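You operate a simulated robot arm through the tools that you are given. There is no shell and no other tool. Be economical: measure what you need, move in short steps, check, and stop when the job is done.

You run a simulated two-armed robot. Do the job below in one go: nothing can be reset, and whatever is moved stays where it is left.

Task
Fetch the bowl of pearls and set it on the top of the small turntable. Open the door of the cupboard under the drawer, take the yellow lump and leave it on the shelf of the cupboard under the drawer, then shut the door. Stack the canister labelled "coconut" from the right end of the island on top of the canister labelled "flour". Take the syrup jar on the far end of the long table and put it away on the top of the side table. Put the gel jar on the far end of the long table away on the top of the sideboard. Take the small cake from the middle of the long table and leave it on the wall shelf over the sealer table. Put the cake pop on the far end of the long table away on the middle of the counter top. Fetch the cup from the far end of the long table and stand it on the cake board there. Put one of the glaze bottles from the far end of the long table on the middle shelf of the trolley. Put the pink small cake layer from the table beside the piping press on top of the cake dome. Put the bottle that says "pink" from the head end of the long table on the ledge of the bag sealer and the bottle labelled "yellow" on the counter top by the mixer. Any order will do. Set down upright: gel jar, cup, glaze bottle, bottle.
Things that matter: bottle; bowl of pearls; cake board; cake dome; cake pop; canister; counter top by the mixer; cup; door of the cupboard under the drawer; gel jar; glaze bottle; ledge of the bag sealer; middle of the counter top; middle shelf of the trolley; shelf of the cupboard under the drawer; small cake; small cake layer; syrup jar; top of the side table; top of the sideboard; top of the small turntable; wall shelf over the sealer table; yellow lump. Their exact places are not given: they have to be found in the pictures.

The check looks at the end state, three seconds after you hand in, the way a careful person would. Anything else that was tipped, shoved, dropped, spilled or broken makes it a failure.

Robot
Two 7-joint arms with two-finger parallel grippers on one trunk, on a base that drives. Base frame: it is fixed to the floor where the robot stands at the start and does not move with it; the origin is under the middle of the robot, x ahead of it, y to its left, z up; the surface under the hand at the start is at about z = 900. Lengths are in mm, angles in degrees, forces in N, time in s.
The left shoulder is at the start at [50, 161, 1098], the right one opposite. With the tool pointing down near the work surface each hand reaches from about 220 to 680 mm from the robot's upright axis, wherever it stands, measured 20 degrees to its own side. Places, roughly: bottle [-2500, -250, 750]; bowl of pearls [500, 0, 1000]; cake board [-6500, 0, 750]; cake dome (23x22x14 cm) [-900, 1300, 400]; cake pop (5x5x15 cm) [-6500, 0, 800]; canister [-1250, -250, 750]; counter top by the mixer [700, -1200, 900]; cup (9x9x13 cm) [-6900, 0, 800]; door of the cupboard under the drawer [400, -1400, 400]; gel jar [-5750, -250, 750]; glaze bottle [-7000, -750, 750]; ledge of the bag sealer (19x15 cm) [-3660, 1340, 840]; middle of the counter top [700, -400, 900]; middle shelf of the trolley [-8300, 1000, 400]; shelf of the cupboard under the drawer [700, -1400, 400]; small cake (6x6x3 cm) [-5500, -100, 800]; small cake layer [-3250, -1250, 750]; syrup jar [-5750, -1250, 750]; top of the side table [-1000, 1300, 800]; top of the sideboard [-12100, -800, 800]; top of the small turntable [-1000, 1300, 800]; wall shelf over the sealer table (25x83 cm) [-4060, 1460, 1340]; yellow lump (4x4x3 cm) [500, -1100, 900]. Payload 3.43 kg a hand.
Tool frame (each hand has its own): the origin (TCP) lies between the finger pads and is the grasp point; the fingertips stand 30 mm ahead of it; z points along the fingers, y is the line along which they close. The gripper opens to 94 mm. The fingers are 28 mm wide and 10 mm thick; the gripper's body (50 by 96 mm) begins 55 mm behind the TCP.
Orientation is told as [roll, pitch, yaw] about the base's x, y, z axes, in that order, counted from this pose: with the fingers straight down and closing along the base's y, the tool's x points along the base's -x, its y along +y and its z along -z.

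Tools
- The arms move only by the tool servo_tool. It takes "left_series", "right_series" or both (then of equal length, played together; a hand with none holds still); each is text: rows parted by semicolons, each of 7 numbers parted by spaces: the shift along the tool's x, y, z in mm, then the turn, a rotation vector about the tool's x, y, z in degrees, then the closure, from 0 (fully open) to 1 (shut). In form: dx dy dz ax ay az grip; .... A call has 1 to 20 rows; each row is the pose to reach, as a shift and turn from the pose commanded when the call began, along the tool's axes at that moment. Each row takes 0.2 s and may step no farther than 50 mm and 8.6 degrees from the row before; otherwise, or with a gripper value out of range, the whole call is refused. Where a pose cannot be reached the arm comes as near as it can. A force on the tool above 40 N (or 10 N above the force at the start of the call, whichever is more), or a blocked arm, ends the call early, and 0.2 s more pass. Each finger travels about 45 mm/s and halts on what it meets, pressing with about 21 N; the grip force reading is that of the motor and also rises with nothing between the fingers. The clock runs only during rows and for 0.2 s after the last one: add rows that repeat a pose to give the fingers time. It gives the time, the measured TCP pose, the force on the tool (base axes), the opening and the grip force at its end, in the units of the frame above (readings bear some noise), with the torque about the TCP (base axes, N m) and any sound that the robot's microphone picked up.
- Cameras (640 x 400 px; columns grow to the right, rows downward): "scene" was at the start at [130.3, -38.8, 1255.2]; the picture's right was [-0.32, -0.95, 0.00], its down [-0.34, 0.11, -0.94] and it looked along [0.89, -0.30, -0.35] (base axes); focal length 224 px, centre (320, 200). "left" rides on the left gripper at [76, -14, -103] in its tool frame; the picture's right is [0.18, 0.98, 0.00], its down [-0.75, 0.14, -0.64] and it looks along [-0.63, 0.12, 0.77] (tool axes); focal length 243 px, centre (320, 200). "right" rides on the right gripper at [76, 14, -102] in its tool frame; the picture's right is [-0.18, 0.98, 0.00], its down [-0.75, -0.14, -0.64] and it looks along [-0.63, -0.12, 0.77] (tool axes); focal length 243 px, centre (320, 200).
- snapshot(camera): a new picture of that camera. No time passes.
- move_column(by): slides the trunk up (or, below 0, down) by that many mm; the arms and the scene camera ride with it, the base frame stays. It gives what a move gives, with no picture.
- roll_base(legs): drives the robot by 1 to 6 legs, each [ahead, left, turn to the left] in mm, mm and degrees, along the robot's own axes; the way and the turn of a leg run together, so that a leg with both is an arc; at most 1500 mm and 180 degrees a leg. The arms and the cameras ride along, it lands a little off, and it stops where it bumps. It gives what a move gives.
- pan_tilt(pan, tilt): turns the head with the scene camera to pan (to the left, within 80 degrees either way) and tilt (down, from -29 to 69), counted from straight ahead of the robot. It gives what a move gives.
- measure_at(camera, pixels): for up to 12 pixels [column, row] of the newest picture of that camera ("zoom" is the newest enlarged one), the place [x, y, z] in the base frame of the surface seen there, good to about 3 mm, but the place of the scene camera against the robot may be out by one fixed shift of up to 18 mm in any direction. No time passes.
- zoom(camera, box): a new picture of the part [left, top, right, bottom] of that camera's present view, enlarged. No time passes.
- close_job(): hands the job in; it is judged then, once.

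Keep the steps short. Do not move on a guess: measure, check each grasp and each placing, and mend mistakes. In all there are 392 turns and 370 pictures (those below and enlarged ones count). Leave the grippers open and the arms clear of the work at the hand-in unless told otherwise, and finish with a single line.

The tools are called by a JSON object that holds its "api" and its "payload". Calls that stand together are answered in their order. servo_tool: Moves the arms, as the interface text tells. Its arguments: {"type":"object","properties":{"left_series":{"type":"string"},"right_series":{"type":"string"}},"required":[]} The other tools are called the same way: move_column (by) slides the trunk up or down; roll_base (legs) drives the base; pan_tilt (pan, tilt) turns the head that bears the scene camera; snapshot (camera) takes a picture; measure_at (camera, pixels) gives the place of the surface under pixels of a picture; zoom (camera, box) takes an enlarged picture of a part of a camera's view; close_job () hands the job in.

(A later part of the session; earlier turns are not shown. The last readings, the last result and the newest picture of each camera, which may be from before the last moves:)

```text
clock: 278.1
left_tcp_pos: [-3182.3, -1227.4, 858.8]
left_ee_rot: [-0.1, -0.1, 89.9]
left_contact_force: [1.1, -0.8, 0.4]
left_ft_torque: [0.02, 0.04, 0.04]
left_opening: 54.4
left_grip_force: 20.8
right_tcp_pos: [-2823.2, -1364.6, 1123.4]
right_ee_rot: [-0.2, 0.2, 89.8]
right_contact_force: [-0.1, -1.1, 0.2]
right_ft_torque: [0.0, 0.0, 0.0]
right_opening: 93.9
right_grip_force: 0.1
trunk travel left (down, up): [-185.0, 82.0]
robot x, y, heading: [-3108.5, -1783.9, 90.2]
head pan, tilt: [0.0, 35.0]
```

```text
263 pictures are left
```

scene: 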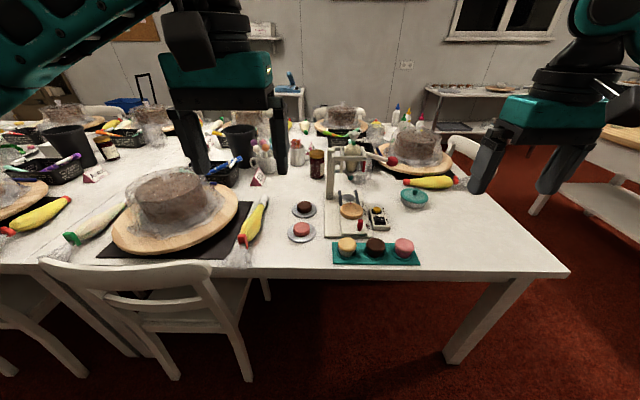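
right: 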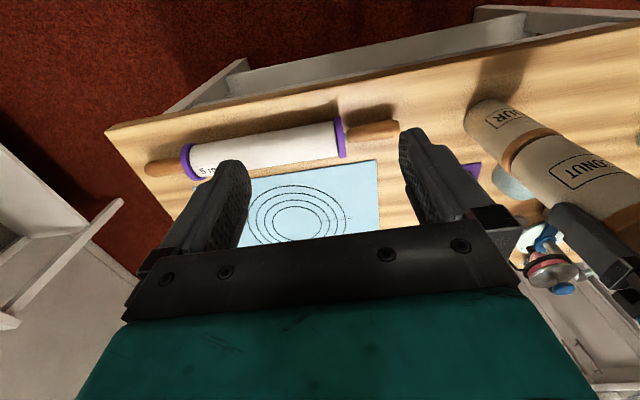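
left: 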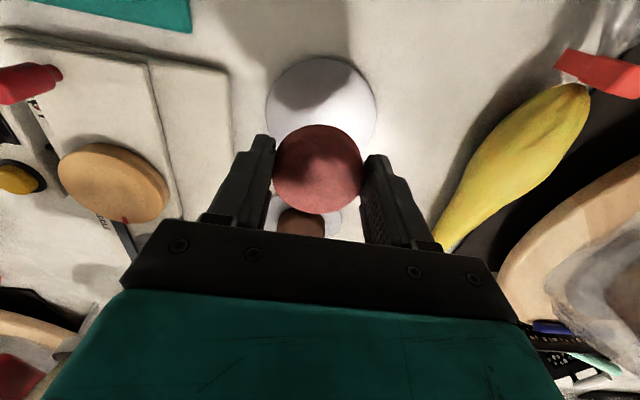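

I have it, but the dome stands under the side table top, so the hand will have to go in nearly level there. I'll put the layer back on its plate and re-grasp it with the hand pitched forward 50°.

{"api": "servo_tool", "payload": {"left_series": "0 0 40 0 0 0 0.7;0 0 66 0 0 0 0.7;0 0 67.5 0 0 0 0.5;0 0 67.5 0 0 0 0.2;0 0 67.5 0 0 0 0.2;0 0 30 0 0 0 0.2;20 0 -10 0 -5 0 0.2;40 0 -20 0 -13 0 0.2;60 0 -20 0 -21 0 0.2;80 0 -20 0 -29 0 0.2;80 0 -15 0 -37 0 0.2;80 0 -10 0 -45 0 0.2;80 0 -5 0 -50 0 0.2;80 0 -5 0 -50 0 0.2"}}

{"api": "snapshot", "payload": {"camera": "left"}}

{"api": "snapshot", "payload": {"camera": "scene"}}

```text
clock: 281.1
left_tcp_pos: [-3183.2, -1308.1, 864.4]
left_ee_rot: [0.0, -50.2, 90.0]
left_contact_force: [0.5, -0.1, -0.4]
left_ft_torque: [-0.03, 0.01, -0.03]
left_opening: 75.3
left_grip_force: 0.0
right_tcp_pos: [-2824.0, -1364.9, 1124.0]
right_ee_rot: [-0.4, 0.2, 89.8]
right_contact_force: [0.0, -0.6, 0.1]
right_ft_torque: [0.02, -0.04, 0.0]
right_opening: 93.8
right_grip_force: 0.0
trunk travel left (down, up): [-185.0, 82.0]
robot x, y, heading: [-3111.3, -1778.5, 89.9]
head pan, tilt: [0.0, 35.0]
```

```text
262 pictures are left
```

left: 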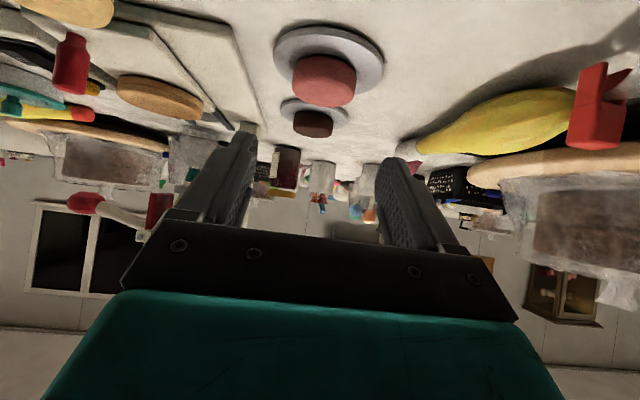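

```text
261 pictures are left
```

scene: 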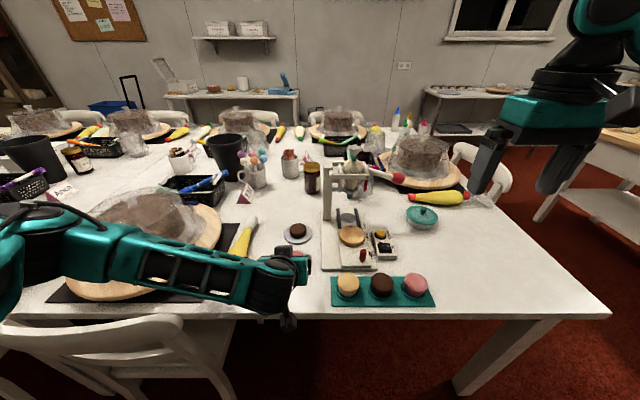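

The layer is back on its plate. I'll approach along the diagonal to straddle it, then close and lift.

{"api": "servo_tool", "payload": {"left_series": "5 0 35 0 0 0 0.2;10 0 70 0 0 0 0.2;14.6 0 102 0 0 0 0.2;14.6 0 102 0 0 0 0.4;14.6 0 102 0 0 0 0.6;14.6 0 102 0 0 0 0.7;14.6 0 102 0 0 0 0.7"}}

{"api": "snapshot", "payload": {"camera": "left"}}

```text
clock: 282.7
left_tcp_pos: [-3184.0, -1238.8, 788.8]
left_ee_rot: [-0.1, -50.1, 89.9]
left_contact_force: [-0.3, 0.1, -0.5]
left_ft_torque: [0.01, 0.03, 0.01]
left_opening: 54.2
left_grip_force: 20.7
right_tcp_pos: [-2824.2, -1364.0, 1123.3]
right_ee_rot: [-0.3, 0.1, 89.8]
right_contact_force: [-0.1, 0.2, -0.3]
right_ft_torque: [-0.02, -0.03, -0.04]
right_opening: 94.1
right_grip_force: 0.1
trunk travel left (down, up): [-185.0, 82.0]
robot x, y, heading: [-3107.3, -1785.0, 89.7]
head pan, tilt: [0.0, 35.0]
```

```text
260 pictures are left
```

left: 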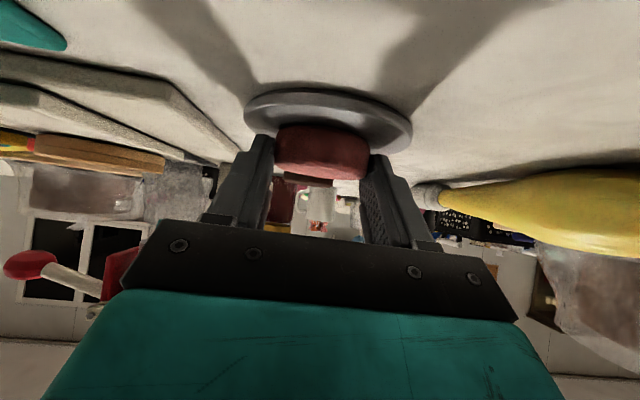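

Firm, and the layer is level. I'll lift straight up 220 and draw back.

{"api": "servo_tool", "payload": {"left_series": "-30 0 -25 0 0 0 0.7;-61 0 -51 0 0 0 0.7;-92 0 -77 0 0 0 0.7;-123 0 -103 0 0 0 0.7;-153 0 -129 0 0 0 0.7;-157 0 -164 0 0 0 0.7;-150 0 -205 0 0 0 0.7"}}

{"api": "snapshot", "payload": {"camera": "left"}}

```text
clock: 284.3
left_tcp_pos: [-3185.0, -1301.1, 1035.4]
left_ee_rot: [0.0, -50.3, 89.9]
left_contact_force: [0.2, 0.7, 1.0]
left_ft_torque: [-0.05, -0.02, 0.0]
left_opening: 54.1
left_grip_force: 21.2
right_tcp_pos: [-2824.7, -1364.2, 1123.1]
right_ee_rot: [-0.3, 0.0, 89.9]
right_contact_force: [0.4, -0.7, -0.6]
right_ft_torque: [-0.01, 0.0, 0.01]
right_opening: 94.1
right_grip_force: 0.1
trunk travel left (down, up): [-185.0, 82.0]
robot x, y, heading: [-3109.2, -1784.7, 89.6]
head pan, tilt: [0.0, 35.0]
```

```text
259 pictures are left
```

left: 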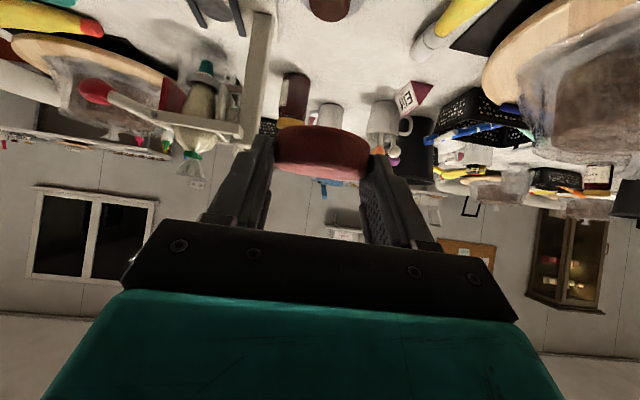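

Now I'll drive around to the side table: back, right, up the aisle, right.

{"api": "roll_base", "payload": {"legs": [[-110, 0, 0], [0, -1350, 0], [1200, 0, 0], [1080, 0, 0], [0, -830, 0]]}}

{"api": "pan_tilt", "payload": {"pan": 0, "tilt": 45}}

{"api": "snapshot", "payload": {"camera": "scene"}}

```text
clock: 315.1
left_tcp_pos: [-1036.7, 874.6, 1035.4]
left_ee_rot: [-0.1, -50.0, 90.8]
left_contact_force: [0.4, 0.4, 0.0]
left_ft_torque: [-0.01, 0.01, -0.01]
left_opening: 54.2
left_grip_force: 21.3
right_tcp_pos: [-675.8, 815.9, 1123.4]
right_ee_rot: [-0.3, 0.2, 90.5]
right_contact_force: [-0.3, -0.3, 0.9]
right_ft_torque: [0.0, 0.0, 0.03]
right_opening: 94.3
right_grip_force: 0.0
trunk travel left (down, up): [-185.0, 82.0]
robot x, y, heading: [-956.7, 393.2, 91.1]
head pan, tilt: [0.0, 35.0]
```

```text
clock: 315.9
left_tcp_pos: [-1037.2, 875.0, 1034.4]
left_ee_rot: [-0.2, -50.1, 90.8]
left_contact_force: [-1.0, -0.6, -0.7]
left_ft_torque: [0.01, 0.01, 0.01]
left_opening: 54.3
left_grip_force: 20.9
right_tcp_pos: [-675.2, 816.1, 1125.5]
right_ee_rot: [-0.4, 0.1, 90.7]
right_contact_force: [0.5, -0.7, 0.2]
right_ft_torque: [-0.01, 0.0, 0.01]
right_opening: 93.8
right_grip_force: 0.0
trunk travel left (down, up): [-185.0, 82.0]
robot x, y, heading: [-956.4, 396.3, 90.7]
head pan, tilt: [0.0, 45.0]
```

```text
258 pictures are left
```

scene: 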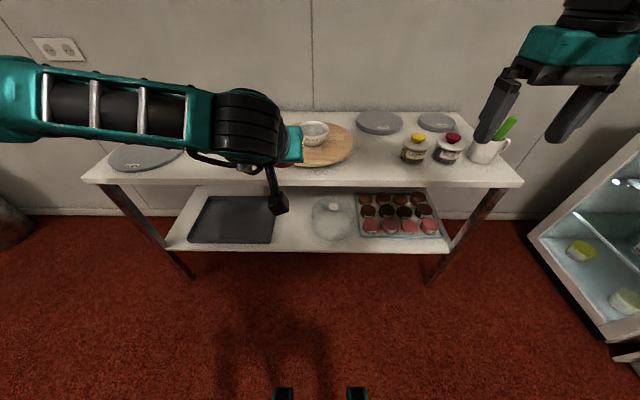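

The dome is on the lower shelf at (333,215). I'll zoom in and measure it.

{"api": "zoom", "payload": {"camera": "scene", "box": [270, 170, 400, 260]}}

{"api": "measure_at", "payload": {"camera": "scene", "pixels": [[334, 208], [333, 203], [329, 208], [339, 208], [334, 225], [320, 215], [348, 215], [333, 237], [300, 240], [290, 180], [333, 215], [311, 220]]}}

```text
4.44 times, centred on (335, 215) of scene
```

zoom: 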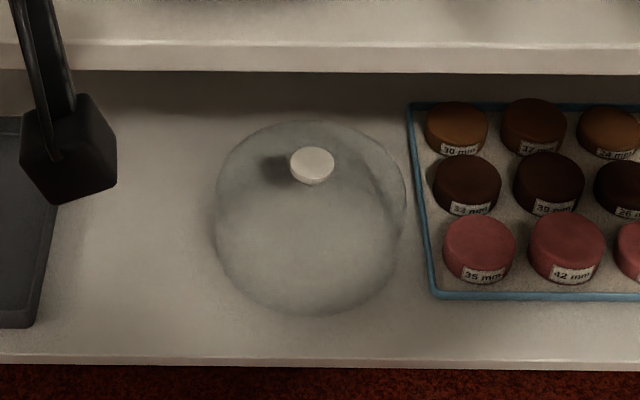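

```text
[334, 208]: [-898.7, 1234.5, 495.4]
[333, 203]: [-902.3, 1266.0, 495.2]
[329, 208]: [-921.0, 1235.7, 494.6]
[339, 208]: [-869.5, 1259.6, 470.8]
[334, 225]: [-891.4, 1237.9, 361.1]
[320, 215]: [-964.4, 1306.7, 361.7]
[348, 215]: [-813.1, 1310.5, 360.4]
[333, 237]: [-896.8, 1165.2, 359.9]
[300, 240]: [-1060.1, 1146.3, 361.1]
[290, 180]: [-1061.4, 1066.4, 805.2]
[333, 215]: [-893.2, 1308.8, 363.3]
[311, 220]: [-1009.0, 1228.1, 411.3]
```

The dome's knob is flat-topped, about 42 mm wide, top z≈485, near (-905,1250). I'll move the right hand up and back out of the way, lower the trunk, and bring the left hand down to z≈540 in front of the table.

{"api": "servo_tool", "payload": {"right_series": "20 0 -30 0 0 0 0;40 0 -60 0 0 0 0;60 0 -90 0 0 0 0;80 0 -120 0 0 0 0;100 0 -150 0 0 0 0"}}

{"api": "move_column", "payload": {"by": -185}}

{"api": "servo_tool", "payload": {"left_series": "29.7 0 24.9 0 0 0 0.7;59 0 50 0 0 0 0.7;89 0 75 0 0 0 0.7;119 0 100 0 0 0 0.7;148 0 124 0 0 0 0.7;178 0 149 0 0 0 0.7;208 0 174 0 0 0 0.7;237 0 199 0 0 0 0.7;237 0 199 0 0 0 0.7"}}

{"api": "snapshot", "payload": {"camera": "left"}}

{"api": "snapshot", "payload": {"camera": "scene"}}

```text
clock: 317.1
left_tcp_pos: [-1038.0, 875.1, 1034.1]
left_ee_rot: [-0.1, -50.2, 90.7]
left_contact_force: [0.2, 0.1, -0.2]
left_ft_torque: [0.02, 0.03, 0.01]
left_opening: 54.4
left_grip_force: 21.2
right_tcp_pos: [-676.4, 713.9, 1272.8]
right_ee_rot: [-0.2, 0.2, 90.7]
right_contact_force: [-0.6, -0.4, -0.1]
right_ft_torque: [-0.01, 0.0, -0.01]
right_opening: 94.0
right_grip_force: 0.0
trunk travel left (down, up): [-185.0, 82.0]
robot x, y, heading: [-959.2, 399.5, 91.1]
head pan, tilt: [0.0, 45.0]
```

```text
clock: 319.1
left_tcp_pos: [-1037.1, 874.8, 849.0]
left_ee_rot: [-0.2, -50.3, 90.8]
left_contact_force: [-0.2, 0.2, -0.1]
left_ft_torque: [-0.01, 0.01, -0.01]
left_opening: 54.2
left_grip_force: 21.2
right_tcp_pos: [-675.4, 715.6, 1089.1]
right_ee_rot: [-0.3, 0.0, 90.6]
right_contact_force: [0.3, 0.0, -0.3]
right_ft_torque: [0.08, 0.03, 0.02]
right_opening: 93.8
right_grip_force: 0.0
trunk travel left (down, up): [0.0, 267.0]
robot x, y, heading: [-956.4, 399.3, 90.6]
head pan, tilt: [0.0, 45.0]
```

```text
clock: 321.1
left_tcp_pos: [-1034.7, 876.6, 540.8]
left_ee_rot: [0.2, -50.1, 90.8]
left_contact_force: [-0.5, -0.2, 0.0]
left_ft_torque: [0.03, 0.0, 0.02]
left_opening: 54.2
left_grip_force: 20.9
right_tcp_pos: [-675.8, 715.1, 1088.2]
right_ee_rot: [-0.3, 0.2, 90.6]
right_contact_force: [-0.2, 0.0, -0.6]
right_ft_torque: [0.01, -0.02, 0.0]
right_opening: 94.2
right_grip_force: 0.0
trunk travel left (down, up): [0.0, 267.0]
robot x, y, heading: [-956.6, 398.0, 90.7]
head pan, tilt: [0.0, 45.0]
```

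```text
256 pictures are left
```

left: 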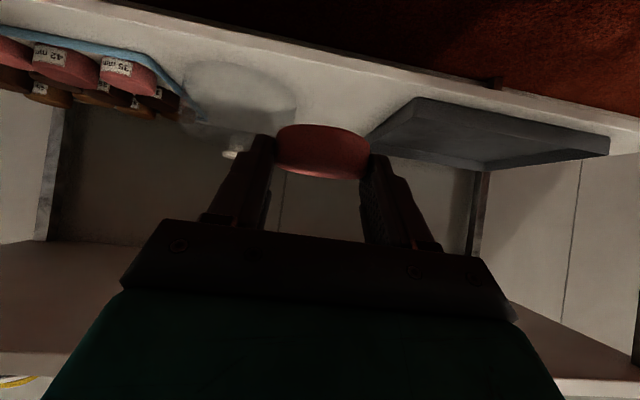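

```text
255 pictures are left
```

scene: 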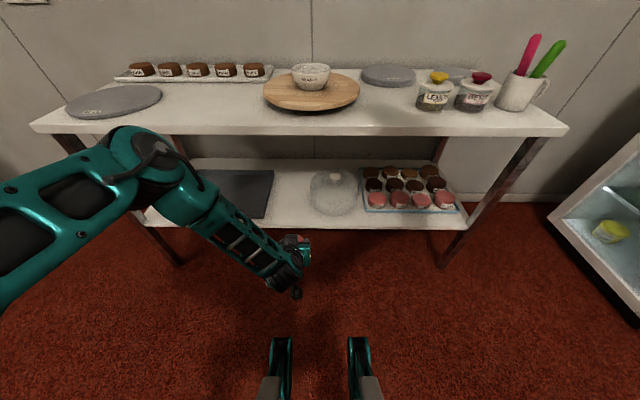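

I'll measure the knob with the left camera and the scene camera, plus the table's underside height.

{"api": "measure_at", "payload": {"camera": "left", "pixels": [[231, 155], [226, 153], [237, 151], [110, 262], [450, 305], [330, 40], [250, 110]]}}

{"api": "measure_at", "payload": {"camera": "scene", "pixels": [[334, 178], [334, 174], [329, 177], [340, 177], [300, 130], [300, 135], [334, 222]]}}

```text
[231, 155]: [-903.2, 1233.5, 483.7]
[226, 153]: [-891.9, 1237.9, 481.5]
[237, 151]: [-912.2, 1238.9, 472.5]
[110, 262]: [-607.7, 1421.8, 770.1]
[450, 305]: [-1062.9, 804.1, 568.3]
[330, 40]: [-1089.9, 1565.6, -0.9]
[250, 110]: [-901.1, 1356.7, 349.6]
```

```text
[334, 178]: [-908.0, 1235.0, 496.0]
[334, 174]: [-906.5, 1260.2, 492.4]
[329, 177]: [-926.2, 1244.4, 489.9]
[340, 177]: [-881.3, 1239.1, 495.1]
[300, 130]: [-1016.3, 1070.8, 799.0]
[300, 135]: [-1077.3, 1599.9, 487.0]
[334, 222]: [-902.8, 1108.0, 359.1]
```

The knob centre is (-903,1252), its top at 484; the table's underside is at 770. I'll align sideways first.

{"api": "roll_base", "payload": {"legs": [[0, -130, -0.7]]}}

```text
clock: 322.9
left_tcp_pos: [-899.1, 879.7, 539.8]
left_ee_rot: [0.2, -49.9, 90.1]
left_contact_force: [0.2, -0.2, 0.4]
left_ft_torque: [-0.01, -0.01, -0.01]
left_opening: 54.2
left_grip_force: 20.6
right_tcp_pos: [-540.7, 714.3, 1087.5]
right_ee_rot: [-0.3, 0.2, 89.8]
right_contact_force: [0.5, -0.1, -0.1]
right_ft_torque: [0.02, -0.04, 0.05]
right_opening: 94.1
right_grip_force: 0.1
trunk travel left (down, up): [0.0, 267.0]
robot x, y, heading: [-827.7, 398.0, 90.1]
head pan, tilt: [0.0, 45.0]
```

{"api": "roll_base", "payload": {"legs": [[300, 4, 0]]}}

{"api": "snapshot", "payload": {"camera": "left"}}

{"api": "snapshot", "payload": {"camera": "scene"}}

```text
clock: 325.0
left_tcp_pos: [-902.6, 1169.4, 537.8]
left_ee_rot: [0.1, -49.5, 89.8]
left_contact_force: [0.0, 0.5, -0.2]
left_ft_torque: [0.03, 0.0, 0.0]
left_opening: 54.2
left_grip_force: 21.5
right_tcp_pos: [-546.5, 1008.8, 1089.4]
right_ee_rot: [-0.3, 0.2, 89.9]
right_contact_force: [-1.0, 0.2, 0.8]
right_ft_torque: [0.01, -0.01, -0.01]
right_opening: 94.0
right_grip_force: 0.0
trunk travel left (down, up): [0.0, 267.0]
robot x, y, heading: [-832.5, 694.1, 90.2]
head pan, tilt: [0.0, 45.0]
stopped in leg 1: the robot was blocked; the commanded pose is now the measured one
```

```text
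254 pictures are left
```

left: 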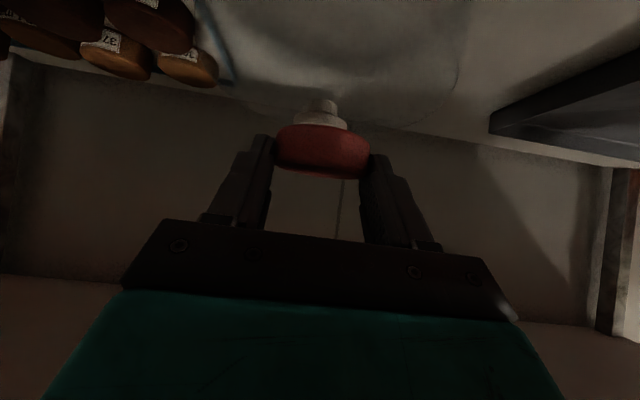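

```text
253 pictures are left
```

scene: 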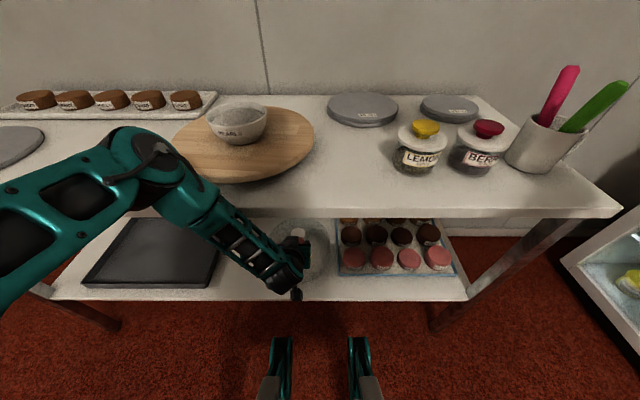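

The base stopped at y≈694; its front is at the table. I'll back off 10 mm and measure the knob again from here.

{"api": "roll_base", "payload": {"legs": [[-12, 0, 0]]}}

{"api": "snapshot", "payload": {"camera": "left"}}

{"api": "measure_at", "payload": {"camera": "left", "pixels": [[325, 105], [325, 118], [314, 107], [337, 108], [300, 122], [347, 123], [322, 140], [280, 145], [365, 148], [322, 170]]}}

```text
clock: 325.8
left_tcp_pos: [-903.4, 1157.8, 537.3]
left_ee_rot: [0.2, -49.4, 89.8]
left_contact_force: [-0.6, 0.6, -0.3]
left_ft_torque: [-0.01, -0.04, -0.02]
left_opening: 54.1
left_grip_force: 21.3
right_tcp_pos: [-545.7, 998.2, 1087.3]
right_ee_rot: [-0.2, 0.2, 89.9]
right_contact_force: [-0.3, -0.5, -1.2]
right_ft_torque: [0.01, 0.01, -0.02]
right_opening: 94.3
right_grip_force: 0.1
trunk travel left (down, up): [0.0, 267.0]
robot x, y, heading: [-831.4, 682.1, 90.0]
head pan, tilt: [0.0, 45.0]
```

```text
252 pictures are left
```

left: 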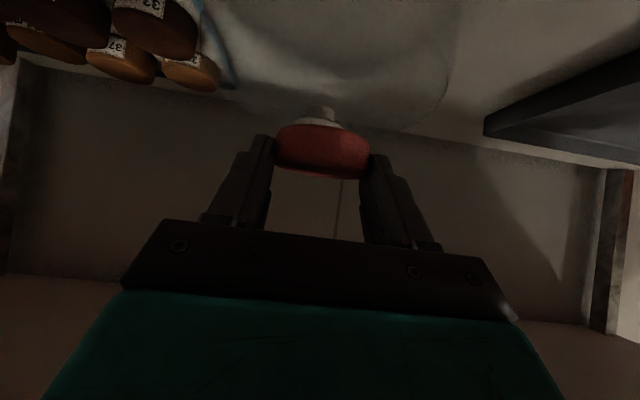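

```text
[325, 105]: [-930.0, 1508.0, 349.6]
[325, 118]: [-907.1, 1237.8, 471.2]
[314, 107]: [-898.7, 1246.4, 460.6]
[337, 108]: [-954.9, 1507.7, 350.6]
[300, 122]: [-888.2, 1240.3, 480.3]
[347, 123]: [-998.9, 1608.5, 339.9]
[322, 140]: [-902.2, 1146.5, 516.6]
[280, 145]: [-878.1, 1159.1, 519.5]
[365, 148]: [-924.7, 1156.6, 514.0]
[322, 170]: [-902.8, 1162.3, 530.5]
```

The layer is above and in front of the knob. I'll go forward 81 at this height, then check.

{"api": "servo_tool", "payload": {"left_series": "-13 1 15 0 0 0 0.7;-26 2 31 0 0 0 0.7;-40 2 46 0 0 0 0.7;-52.7 2 61.5 0 0 0 0.7;-52.7 2 61.5 0 0 0 0.7"}}

{"api": "snapshot", "payload": {"camera": "left"}}

{"api": "zoom", "payload": {"camera": "scene", "box": [240, 200, 380, 310]}}

```text
clock: 327.2
left_tcp_pos: [-884.2, 1192.9, 524.2]
left_ee_rot: [-1.4, -45.6, 87.6]
left_contact_force: [0.4, 0.1, 0.1]
left_ft_torque: [-0.04, -0.07, -0.02]
left_opening: 54.1
left_grip_force: 20.9
right_tcp_pos: [-547.5, 987.3, 1090.2]
right_ee_rot: [-0.3, -0.4, 90.1]
right_contact_force: [0.3, -0.9, 0.7]
right_ft_torque: [0.01, 0.02, -0.02]
right_opening: 94.0
right_grip_force: 0.1
trunk travel left (down, up): [0.0, 267.0]
robot x, y, heading: [-830.8, 674.8, 90.3]
head pan, tilt: [0.0, 45.0]
stopped in row 5 (left hand): the arm was blocked; the commanded pose is now the measured one
```

```text
251 pictures are left
```

left: 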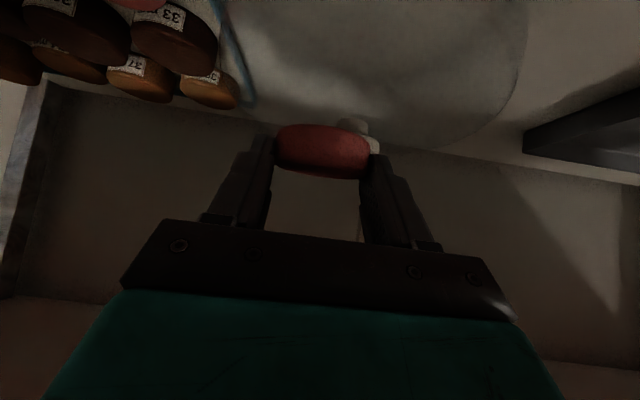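

```text
3.64 times, centred on (310, 255) of scene
```

zoom: 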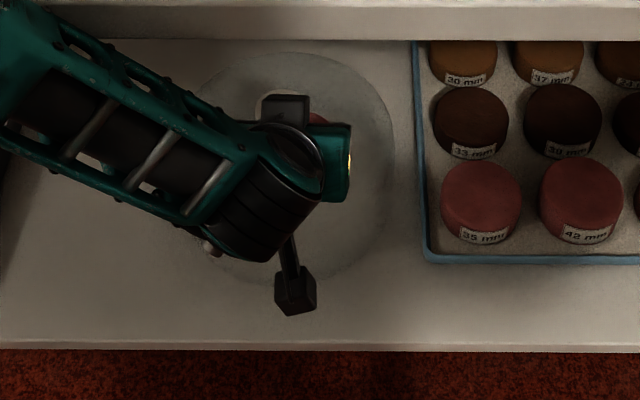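

The arm is blocked, likely the forearm against the table's front edge. I'll take a picture and measure where the forearm is.

{"api": "snapshot", "payload": {"camera": "scene"}}

{"api": "measure_at", "payload": {"camera": "scene", "pixels": [[150, 150], [180, 170], [210, 210], [245, 240], [275, 260], [200, 215], [215, 214], [110, 140], [220, 190], [290, 240]]}}

```text
249 pictures are left
```

scene: 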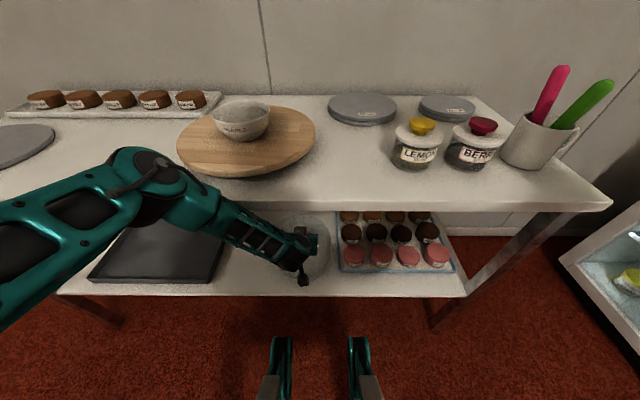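

```text
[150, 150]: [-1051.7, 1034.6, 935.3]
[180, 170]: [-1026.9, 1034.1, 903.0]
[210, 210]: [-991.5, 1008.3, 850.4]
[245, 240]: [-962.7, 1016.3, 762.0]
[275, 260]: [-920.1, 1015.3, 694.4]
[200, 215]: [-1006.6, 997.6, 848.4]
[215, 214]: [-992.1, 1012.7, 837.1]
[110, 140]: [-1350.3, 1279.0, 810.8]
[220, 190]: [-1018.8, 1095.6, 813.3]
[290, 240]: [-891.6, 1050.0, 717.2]
```

The forearm stands almost upright right at the table edge because the robot is too close. I'll back the base off 260 mm and reach in from farther away, so the forearm lies flatter.

{"api": "roll_base", "payload": {"legs": [[-260, 0, 0]]}}

{"api": "servo_tool", "payload": {"left_series": "-20 4 15 -1 -1.5 -0.6 0.7;-40 8 30 -2 -3 -1.2 0.7;-60 12 45 -3 -4.4 -1.7 0.7;-85 16 60 -3 -4.4 -1.7 0.7;-105 20 80 -3 -4.4 -1.7 0.7;-120 20 100 -3 -4.4 -1.7 0.7;-120 20 100 -3 -4.4 -1.7 0.7"}}

{"api": "snapshot", "payload": {"camera": "scene"}}

```text
clock: 329.0
left_tcp_pos: [-886.5, 945.5, 520.6]
left_ee_rot: [-1.2, -45.7, 88.1]
left_contact_force: [-0.1, -0.4, -1.0]
left_ft_torque: [-0.02, 0.04, -0.02]
left_opening: 54.3
left_grip_force: 20.9
right_tcp_pos: [-545.2, 738.1, 1088.3]
right_ee_rot: [-0.3, 0.1, 90.1]
right_contact_force: [0.5, 0.0, -0.1]
right_ft_torque: [-0.01, 0.02, -0.02]
right_opening: 93.6
right_grip_force: 0.0
trunk travel left (down, up): [0.0, 267.0]
robot x, y, heading: [-831.0, 422.6, 90.3]
head pan, tilt: [0.0, 45.0]
```

```text
clock: 330.6
left_tcp_pos: [-897.3, 1101.8, 537.1]
left_ee_rot: [-0.3, -50.0, 90.7]
left_contact_force: [0.4, 0.6, -1.2]
left_ft_torque: [0.03, 0.0, -0.04]
left_opening: 54.0
left_grip_force: 21.2
right_tcp_pos: [-545.3, 738.8, 1088.3]
right_ee_rot: [-0.2, 0.2, 90.0]
right_contact_force: [0.4, -0.2, -0.1]
right_ft_torque: [0.02, -0.02, 0.01]
right_opening: 93.9
right_grip_force: 0.2
trunk travel left (down, up): [0.0, 267.0]
robot x, y, heading: [-830.1, 422.3, 90.1]
head pan, tilt: [0.0, 45.0]
```

```text
248 pictures are left
```

scene: 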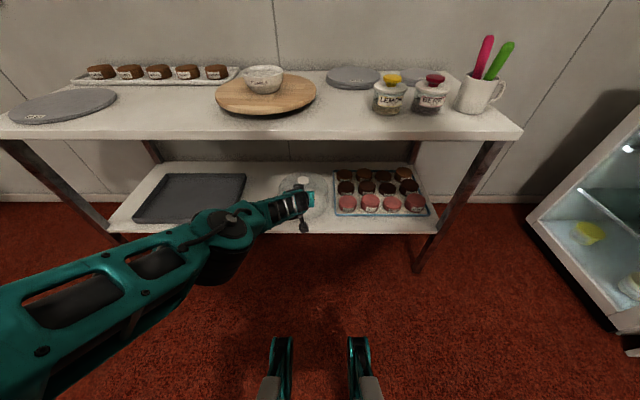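

Much flatter now. I'll drive forward 137 and left 7 to bring the layer over the knob.

{"api": "roll_base", "payload": {"legs": [[137, 7, 0]]}}

{"api": "snapshot", "payload": {"camera": "left"}}

{"api": "zoom", "payload": {"camera": "scene", "box": [220, 120, 400, 260]}}

```text
clock: 331.9
left_tcp_pos: [-905.4, 1237.7, 537.9]
left_ee_rot: [0.0, -50.0, 90.6]
left_contact_force: [0.2, 0.8, -0.6]
left_ft_torque: [-0.01, 0.03, 0.0]
left_opening: 54.1
left_grip_force: 21.0
right_tcp_pos: [-552.9, 874.7, 1087.7]
right_ee_rot: [-0.3, 0.2, 90.0]
right_contact_force: [-0.2, -0.3, -1.0]
right_ft_torque: [0.01, 0.0, -0.01]
right_opening: 94.1
right_grip_force: 0.1
trunk travel left (down, up): [0.0, 267.0]
robot x, y, heading: [-836.0, 558.3, 90.2]
head pan, tilt: [0.0, 45.0]
```

```text
247 pictures are left
```

left: 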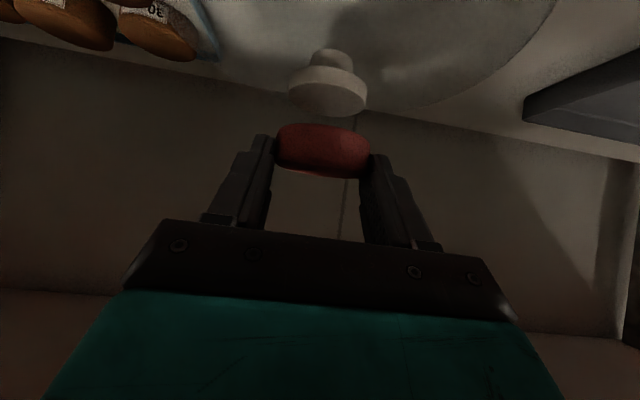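

```text
2.86 times, centred on (310, 190) of scene
```

zoom: 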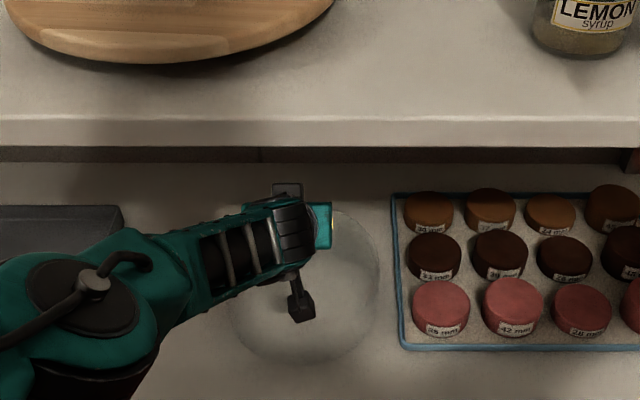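

{"api": "measure_at", "payload": {"camera": "left", "pixels": [[327, 100], [292, 92], [363, 97], [327, 112], [327, 85], [310, 105], [345, 108], [322, 135], [322, 160], [280, 140], [367, 145]]}}

```text
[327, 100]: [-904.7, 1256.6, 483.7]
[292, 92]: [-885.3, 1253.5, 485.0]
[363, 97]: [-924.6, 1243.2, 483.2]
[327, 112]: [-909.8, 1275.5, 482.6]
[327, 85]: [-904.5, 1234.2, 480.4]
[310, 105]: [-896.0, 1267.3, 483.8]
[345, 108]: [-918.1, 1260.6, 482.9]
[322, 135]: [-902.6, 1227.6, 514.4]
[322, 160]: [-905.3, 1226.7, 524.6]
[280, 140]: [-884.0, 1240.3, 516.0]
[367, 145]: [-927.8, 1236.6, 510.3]
```

The layer is centred over the knob to within about 2 mm. I'll lower 18 mm, then in small steps to contact.

{"api": "servo_tool", "payload": {"left_series": "7 0 5.8 0 0 0 0.7;13 0 11 0 0 0 0.7;15 0 12.5 0 0 0 0.7;16.5 0 13.9 0 0 0 0.7;16.5 0 13.9 0 0 0 0.7"}}

{"api": "snapshot", "payload": {"camera": "left"}}

```text
clock: 333.1
left_tcp_pos: [-912.9, 1229.2, 525.0]
left_ee_rot: [-0.2, -50.2, 90.6]
left_contact_force: [0.3, -0.5, -0.2]
left_ft_torque: [-0.01, -0.02, -0.03]
left_opening: 54.0
left_grip_force: 21.2
left hand out of reach, approached as far as the arm can: row 1, 2, 3, 4, 5
right_tcp_pos: [-552.7, 873.9, 1087.5]
right_ee_rot: [-0.4, 0.2, 90.1]
right_contact_force: [0.7, 0.4, -0.2]
right_ft_torque: [0.03, -0.01, 0.02]
right_opening: 94.0
right_grip_force: 0.1
trunk travel left (down, up): [0.0, 267.0]
robot x, y, heading: [-838.9, 555.7, 90.2]
head pan, tilt: [0.0, 45.0]
```

```text
245 pictures are left
```

left: 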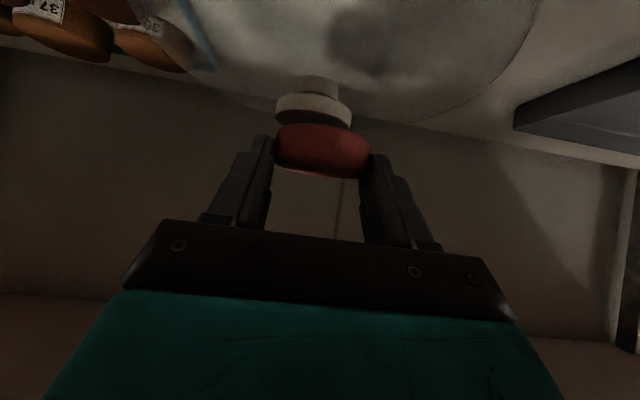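

It's slightly out of reach. I'll pull the hand back 60 mm and drive the base forward 70 and right 8 instead.

{"api": "servo_tool", "payload": {"left_series": "12 0 -15 0 0 0 0.7;25 0 -30 0 0 0 0.7;38.6 0 -46 0 0 0 0.7;38.6 0 -46 0 0 0 0.7"}}

{"api": "roll_base", "payload": {"legs": [[70, -7, -0.3]]}}

{"api": "snapshot", "payload": {"camera": "left"}}

{"api": "snapshot", "payload": {"camera": "scene"}}

```text
clock: 334.1
left_tcp_pos: [-910.8, 1169.8, 524.6]
left_ee_rot: [-0.1, -50.1, 90.6]
left_contact_force: [0.3, -0.8, 0.4]
left_ft_torque: [0.03, -0.01, -0.02]
left_opening: 53.7
left_grip_force: 21.0
right_tcp_pos: [-552.6, 874.0, 1088.4]
right_ee_rot: [-0.3, 0.2, 90.0]
right_contact_force: [0.4, -0.7, -0.3]
right_ft_torque: [-0.02, -0.01, 0.02]
right_opening: 94.1
right_grip_force: 0.0
trunk travel left (down, up): [0.0, 267.0]
robot x, y, heading: [-842.3, 553.8, 90.2]
head pan, tilt: [0.0, 45.0]
```

```text
clock: 335.2
left_tcp_pos: [-900.7, 1239.0, 524.5]
left_ee_rot: [-0.1, -50.1, 90.2]
left_contact_force: [-0.2, 0.9, -0.5]
left_ft_torque: [-0.02, -0.05, 0.0]
left_opening: 53.5
left_grip_force: 21.2
right_tcp_pos: [-544.1, 942.4, 1087.8]
right_ee_rot: [-0.3, 0.2, 89.8]
right_contact_force: [0.5, -0.2, -0.3]
right_ft_torque: [-0.01, -0.04, -0.01]
right_opening: 93.8
right_grip_force: 0.1
trunk travel left (down, up): [0.0, 267.0]
robot x, y, heading: [-835.6, 627.1, 90.0]
head pan, tilt: [0.0, 45.0]
```

```text
244 pictures are left
```

left: 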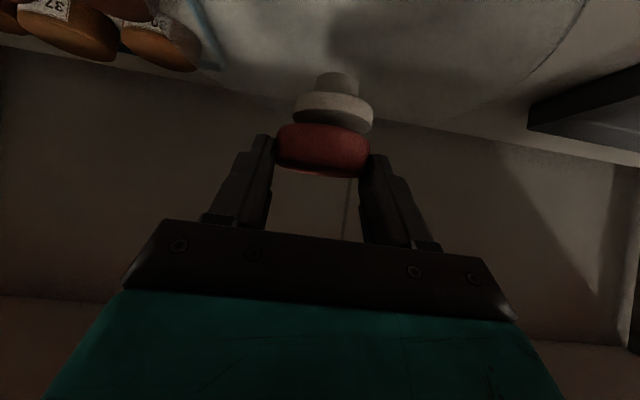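

```text
243 pictures are left
```

scene: 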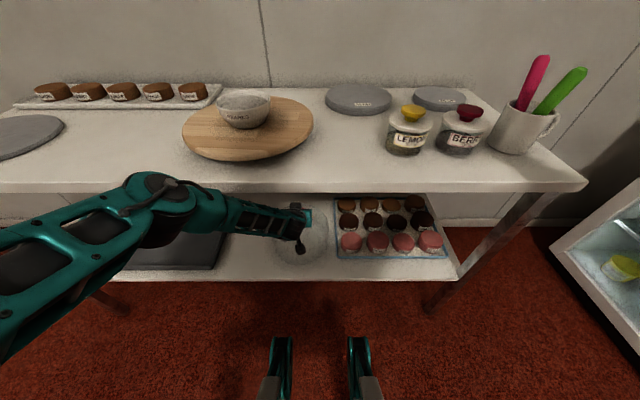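

I'll shift left 4 mm, forward 2, and lower slowly.

{"api": "servo_tool", "payload": {"left_series": "-1.3 4 1.5 0 0 0 0.7;1.2 4 3.6 0 0 0 0.7;2.7 4 4.8 0 0 0 0.7;4.2 4 6.1 0 0 0 0.7;5 4 6.8 0 0 0 0.7;5 4 6.8 0 0 0 0.7"}}

{"api": "snapshot", "payload": {"camera": "left"}}

```text
clock: 336.6
left_tcp_pos: [-905.3, 1242.5, 516.1]
left_ee_rot: [-0.1, -50.1, 90.2]
left_contact_force: [-0.3, -1.0, -1.4]
left_ft_torque: [0.01, -0.01, 0.01]
left_opening: 53.8
left_grip_force: 21.1
right_tcp_pos: [-544.6, 941.7, 1088.1]
right_ee_rot: [-0.3, 0.2, 89.7]
right_contact_force: [0.7, -0.5, 0.5]
right_ft_torque: [0.02, -0.02, -0.01]
right_opening: 94.0
right_grip_force: 0.0
trunk travel left (down, up): [0.0, 267.0]
robot x, y, heading: [-829.9, 626.5, 90.2]
head pan, tilt: [0.0, 45.0]
```

```text
242 pictures are left
```

left: 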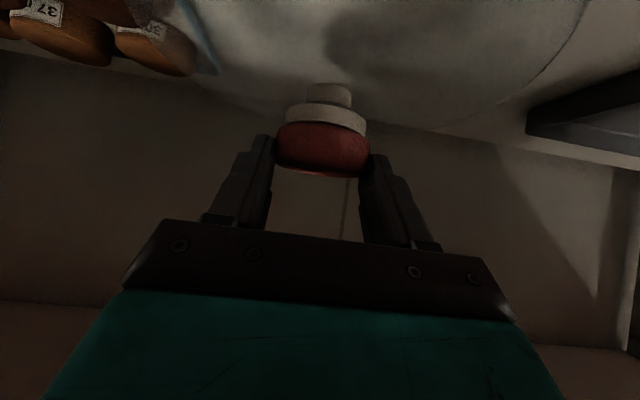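

{"api": "servo_tool", "payload": {"left_series": "0.8 0 0.6 0 0 0 0.7;1.5 0 1.3 0 0 0 0.7;2 0 1.7 0 0 0 0.7;2 0 1.7 0 0 0 0.7"}}

```text
clock: 337.6
left_tcp_pos: [-904.7, 1242.8, 515.3]
left_ee_rot: [-0.1, -50.3, 90.3]
left_contact_force: [-0.1, -1.7, 12.1]
left_ft_torque: [0.18, 0.03, 0.05]
left_opening: 53.6
left_grip_force: 20.8
right_tcp_pos: [-544.6, 940.9, 1088.6]
right_ee_rot: [-0.3, 0.1, 89.8]
right_contact_force: [-0.1, -0.1, 0.8]
right_ft_torque: [0.01, 0.0, -0.01]
right_opening: 94.0
right_grip_force: 0.1
trunk travel left (down, up): [0.0, 267.0]
robot x, y, heading: [-829.1, 623.8, 89.9]
head pan, tilt: [0.0, 45.0]
```

Contact. I'll ease up 1 mm, open, and withdraw along the finger axis.

{"api": "servo_tool", "payload": {"left_series": "-0.8 0 -0.6 0 0 0 0.7;-0.8 0 -0.6 0 0 0 0.5;-0.8 0 -0.6 0 0 0 0.3;-0.8 0 -0.6 0 0 0 0.2;-0.8 0 -0.6 0 0 0 0.2;0 0 -25 0 0 0 0.2;0 0 -60 0 0 0 0.2;10 0 -100 0 0 0 0.2"}}

{"api": "snapshot", "payload": {"camera": "left"}}

```text
clock: 339.4
left_tcp_pos: [-905.0, 1157.0, 570.0]
left_ee_rot: [-0.2, -50.2, 90.4]
left_contact_force: [-0.8, -0.8, -0.2]
left_ft_torque: [0.02, 0.0, -0.02]
left_opening: 75.3
left_grip_force: 0.1
right_tcp_pos: [-544.8, 941.8, 1088.2]
right_ee_rot: [-0.2, 0.3, 89.6]
right_contact_force: [-0.1, -0.5, -0.5]
right_ft_torque: [0.0, 0.04, -0.01]
right_opening: 94.1
right_grip_force: 0.1
trunk travel left (down, up): [0.0, 267.0]
robot x, y, heading: [-827.6, 627.1, 89.7]
head pan, tilt: [0.0, 45.0]
```

```text
241 pictures are left
```

left: 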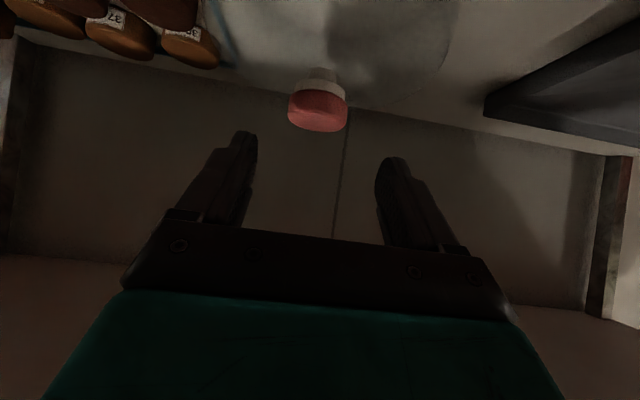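

The layer sits on the dome's knob. I'll back away, raise the trunk, and bring the left hand back to its normal pose.

{"api": "roll_base", "payload": {"legs": [[-280, 0, 0]]}}

{"api": "move_column", "payload": {"by": 125}}

{"api": "servo_tool", "payload": {"left_series": "-25 2 -34 0 4.5 0 0;-50 4 -68 0 9 0 0;-75 6 -102 0 13.5 0 0;-100 8 -137 0 18 0 0;-126 10 -171 0 22.5 0 0;-151 12 -205 0 27 0 0;-176 14 -240 0 31.5 0 0;-202 16 -274 0 36 0 0;-227 18 -308 0 41 0 0;-253 20 -342 0 45.5 0 0;-278 22 -377 0 50 0 0"}}

{"api": "zoom", "payload": {"camera": "scene", "box": [150, 50, 500, 270]}}

```text
clock: 341.3
left_tcp_pos: [-905.5, 879.1, 569.5]
left_ee_rot: [-0.1, -50.0, 90.5]
left_contact_force: [-0.1, 0.6, 0.0]
left_ft_torque: [-0.03, 0.0, -0.02]
left_opening: 75.3
left_grip_force: 0.0
right_tcp_pos: [-544.2, 663.6, 1089.1]
right_ee_rot: [-0.3, 0.2, 89.7]
right_contact_force: [-0.8, -0.3, -0.6]
right_ft_torque: [-0.01, 0.0, -0.03]
right_opening: 94.4
right_grip_force: 0.1
trunk travel left (down, up): [0.0, 267.0]
robot x, y, heading: [-828.7, 349.2, 90.0]
head pan, tilt: [0.0, 45.0]
```

```text
clock: 342.9
left_tcp_pos: [-906.3, 880.8, 695.2]
left_ee_rot: [-0.1, -50.1, 90.4]
left_contact_force: [0.1, 0.0, -0.3]
left_ft_torque: [-0.02, 0.0, -0.01]
left_opening: 75.3
left_grip_force: 0.0
right_tcp_pos: [-544.1, 663.4, 1213.8]
right_ee_rot: [-0.2, 0.2, 89.7]
right_contact_force: [-0.2, 0.6, -0.4]
right_ft_torque: [0.03, -0.02, 0.02]
right_opening: 93.8
right_grip_force: 0.1
trunk travel left (down, up): [-125.0, 142.0]
robot x, y, heading: [-829.2, 348.7, 90.2]
head pan, tilt: [0.0, 45.0]
```

```text
clock: 345.2
left_tcp_pos: [-928.1, 768.0, 1150.6]
left_ee_rot: [-0.1, -0.1, 90.3]
left_contact_force: [0.8, -0.5, -0.2]
left_ft_torque: [0.0, 0.02, 0.01]
left_opening: 93.8
left_grip_force: 0.0
right_tcp_pos: [-544.6, 662.6, 1214.0]
right_ee_rot: [-0.3, 0.2, 89.6]
right_contact_force: [0.0, -1.1, -0.4]
right_ft_torque: [0.02, 0.02, -0.02]
right_opening: 94.2
right_grip_force: 0.1
trunk travel left (down, up): [-125.0, 142.0]
robot x, y, heading: [-830.0, 348.9, 90.0]
head pan, tilt: [0.0, 45.0]
```

```text
1.82 times, centred on (325, 160) of scene
```

zoom: 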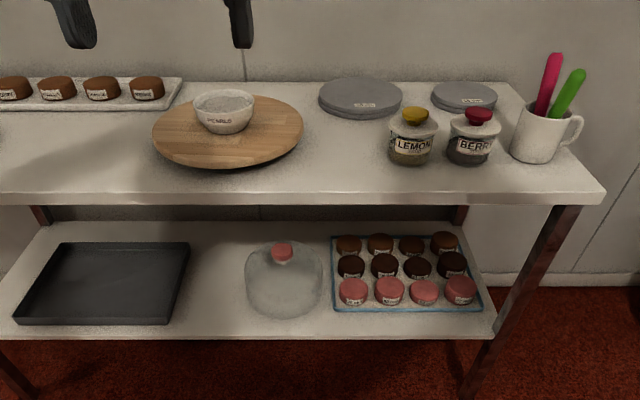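

The pink layer is on the dome and everything else stands. Next is the pink bottle at the head end. I'll drive there facing -x.

{"api": "roll_base", "payload": {"legs": [[0, 0, 90], [1130, 0, 0], [0, 500, 0]]}}

{"api": "pan_tilt", "payload": {"pan": 0, "tilt": 35}}

{"api": "snapshot", "payload": {"camera": "scene"}}

```text
clock: 359.3
left_tcp_pos: [-2378.5, -241.7, 1150.3]
left_ee_rot: [0.0, -0.1, 179.9]
left_contact_force: [0.1, 0.1, 0.5]
left_ft_torque: [0.03, 0.02, 0.01]
left_opening: 94.1
left_grip_force: 0.1
right_tcp_pos: [-2270.8, 140.3, 1212.3]
right_ee_rot: [-0.3, 0.1, 179.4]
right_contact_force: [0.4, 0.2, -0.7]
right_ft_torque: [-0.02, 0.0, -0.01]
right_opening: 94.0
right_grip_force: 0.0
trunk travel left (down, up): [-125.0, 142.0]
robot x, y, heading: [-1957.5, -145.3, 179.8]
head pan, tilt: [0.0, 45.0]
```

```text
clock: 360.0
left_tcp_pos: [-2377.7, -241.7, 1150.0]
left_ee_rot: [-0.1, -0.1, 180.1]
left_contact_force: [-0.2, 0.1, -0.1]
left_ft_torque: [0.0, -0.01, 0.0]
left_opening: 93.8
left_grip_force: 0.0
right_tcp_pos: [-2271.3, 140.7, 1212.4]
right_ee_rot: [-0.3, 0.1, 179.4]
right_contact_force: [0.3, -0.2, -0.4]
right_ft_torque: [0.0, -0.01, 0.02]
right_opening: 94.0
right_grip_force: 0.0
trunk travel left (down, up): [-125.0, 142.0]
robot x, y, heading: [-1956.1, -147.9, 179.7]
head pan, tilt: [0.0, 35.0]
```

```text
239 pictures are left
```

scene: 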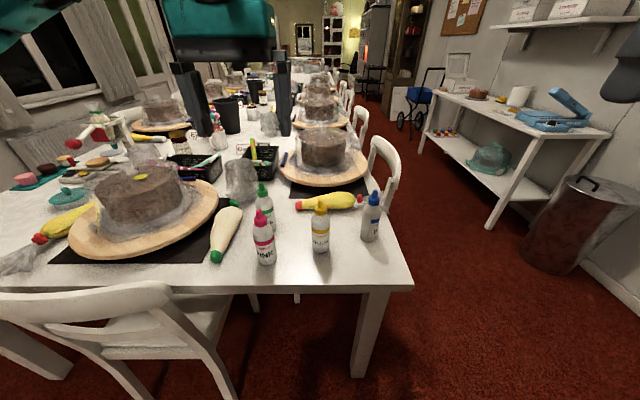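

I'll pitch the left hand forward by 60° and lower it in front of the pink bottle, then measure with its camera.

{"api": "servo_tool", "payload": {"left_series": "6 5 33 0 -6.7 0 0;12 10 66 0 -13.4 0 0;18 15 100 0 -20 0 0;24 20 133 0 -26.7 0 0;30 25 166 0 -33.4 0 0;36 30 200 0 -40 0 0;42 35 233 0 -46.7 0 0;48 42 266 0 -53.4 0 0;54 50 300 0 -60 0 0;54 50 300 0 -60 0 0"}}

{"api": "snapshot", "payload": {"camera": "left"}}

```text
clock: 362.2
left_tcp_pos: [-2324.0, -274.3, 859.0]
left_ee_rot: [0.1, -60.0, -179.9]
left_contact_force: [0.4, -0.1, 0.4]
left_ft_torque: [0.02, -0.02, 0.0]
left_opening: 94.2
left_grip_force: 0.0
left hand out of reach, approached as far as the arm can: row 7, 8, 9, 10
right_tcp_pos: [-2271.6, 140.0, 1213.1]
right_ee_rot: [-0.2, 0.1, 179.4]
right_contact_force: [-0.3, 0.8, 0.3]
right_ft_torque: [-0.03, 0.0, -0.01]
right_opening: 94.0
right_grip_force: 0.0
trunk travel left (down, up): [-125.0, 142.0]
robot x, y, heading: [-1958.3, -145.7, 179.7]
head pan, tilt: [0.0, 35.0]
```

```text
238 pictures are left
```

left: 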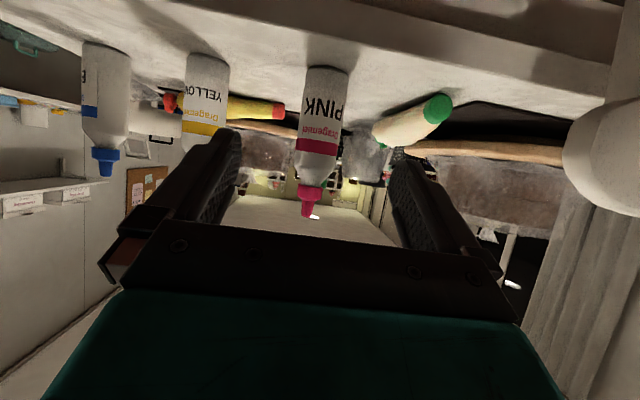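

{"api": "measure_at", "payload": {"camera": "left", "pixels": [[325, 100], [305, 100], [346, 100], [320, 140], [300, 130], [340, 130], [310, 195], [328, 68], [312, 215], [205, 100], [400, 80]]}}

```text
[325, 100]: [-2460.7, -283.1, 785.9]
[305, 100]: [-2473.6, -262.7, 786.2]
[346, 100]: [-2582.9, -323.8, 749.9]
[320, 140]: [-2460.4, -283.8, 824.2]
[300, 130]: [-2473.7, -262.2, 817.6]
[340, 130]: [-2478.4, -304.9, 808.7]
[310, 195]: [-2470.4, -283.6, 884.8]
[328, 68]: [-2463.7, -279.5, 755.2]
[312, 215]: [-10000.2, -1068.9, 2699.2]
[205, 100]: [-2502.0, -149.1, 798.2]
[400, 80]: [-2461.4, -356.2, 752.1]
```

The pink bottle's axis is (-2483,-283), radius 22. I'll lower to z 805 in front of the table, then go straight in and close.

{"api": "servo_tool", "payload": {"left_series": "23 5 13 0 0 0 0;46.8 9 27 0 0 0 0;27 9 61 0 0 0 0;7 9 96 0 0 0 0;-13 9 130 0 0 0 0;-32.7 9 164.7 0 0 0 0;-32.7 9 164.7 0 0 0 0.3;-32.7 9 164.7 0 0 0 0.6;-32.7 9 164.7 0 0 0 0.8;-32.7 9 164.7 0 0 0 0.8"}}

{"api": "snapshot", "payload": {"camera": "left"}}

```text
clock: 364.4
left_tcp_pos: [-2487.3, -265.6, 818.2]
left_ee_rot: [0.5, -59.6, -179.9]
left_contact_force: [-0.3, 0.2, -0.1]
left_ft_torque: [0.02, 0.03, 0.0]
left_opening: 51.3
left_grip_force: 20.4
left hand out of reach, approached as far as the arm can: row 1, 2, 3, 4, 5, 6, 7, 8, 9, 10
right_tcp_pos: [-2272.0, 141.1, 1212.9]
right_ee_rot: [-0.3, 0.3, 179.4]
right_contact_force: [0.9, 0.1, 0.3]
right_ft_torque: [0.03, -0.02, -0.02]
right_opening: 93.8
right_grip_force: 0.0
trunk travel left (down, up): [-125.0, 142.0]
robot x, y, heading: [-1957.2, -146.2, 179.6]
head pan, tilt: [0.0, 35.0]
```

```text
237 pictures are left
```

left: 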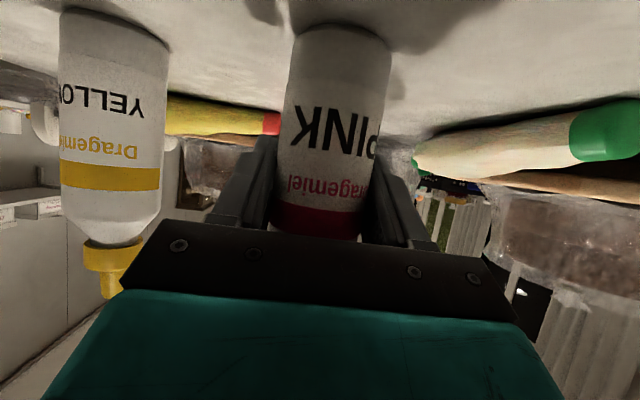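

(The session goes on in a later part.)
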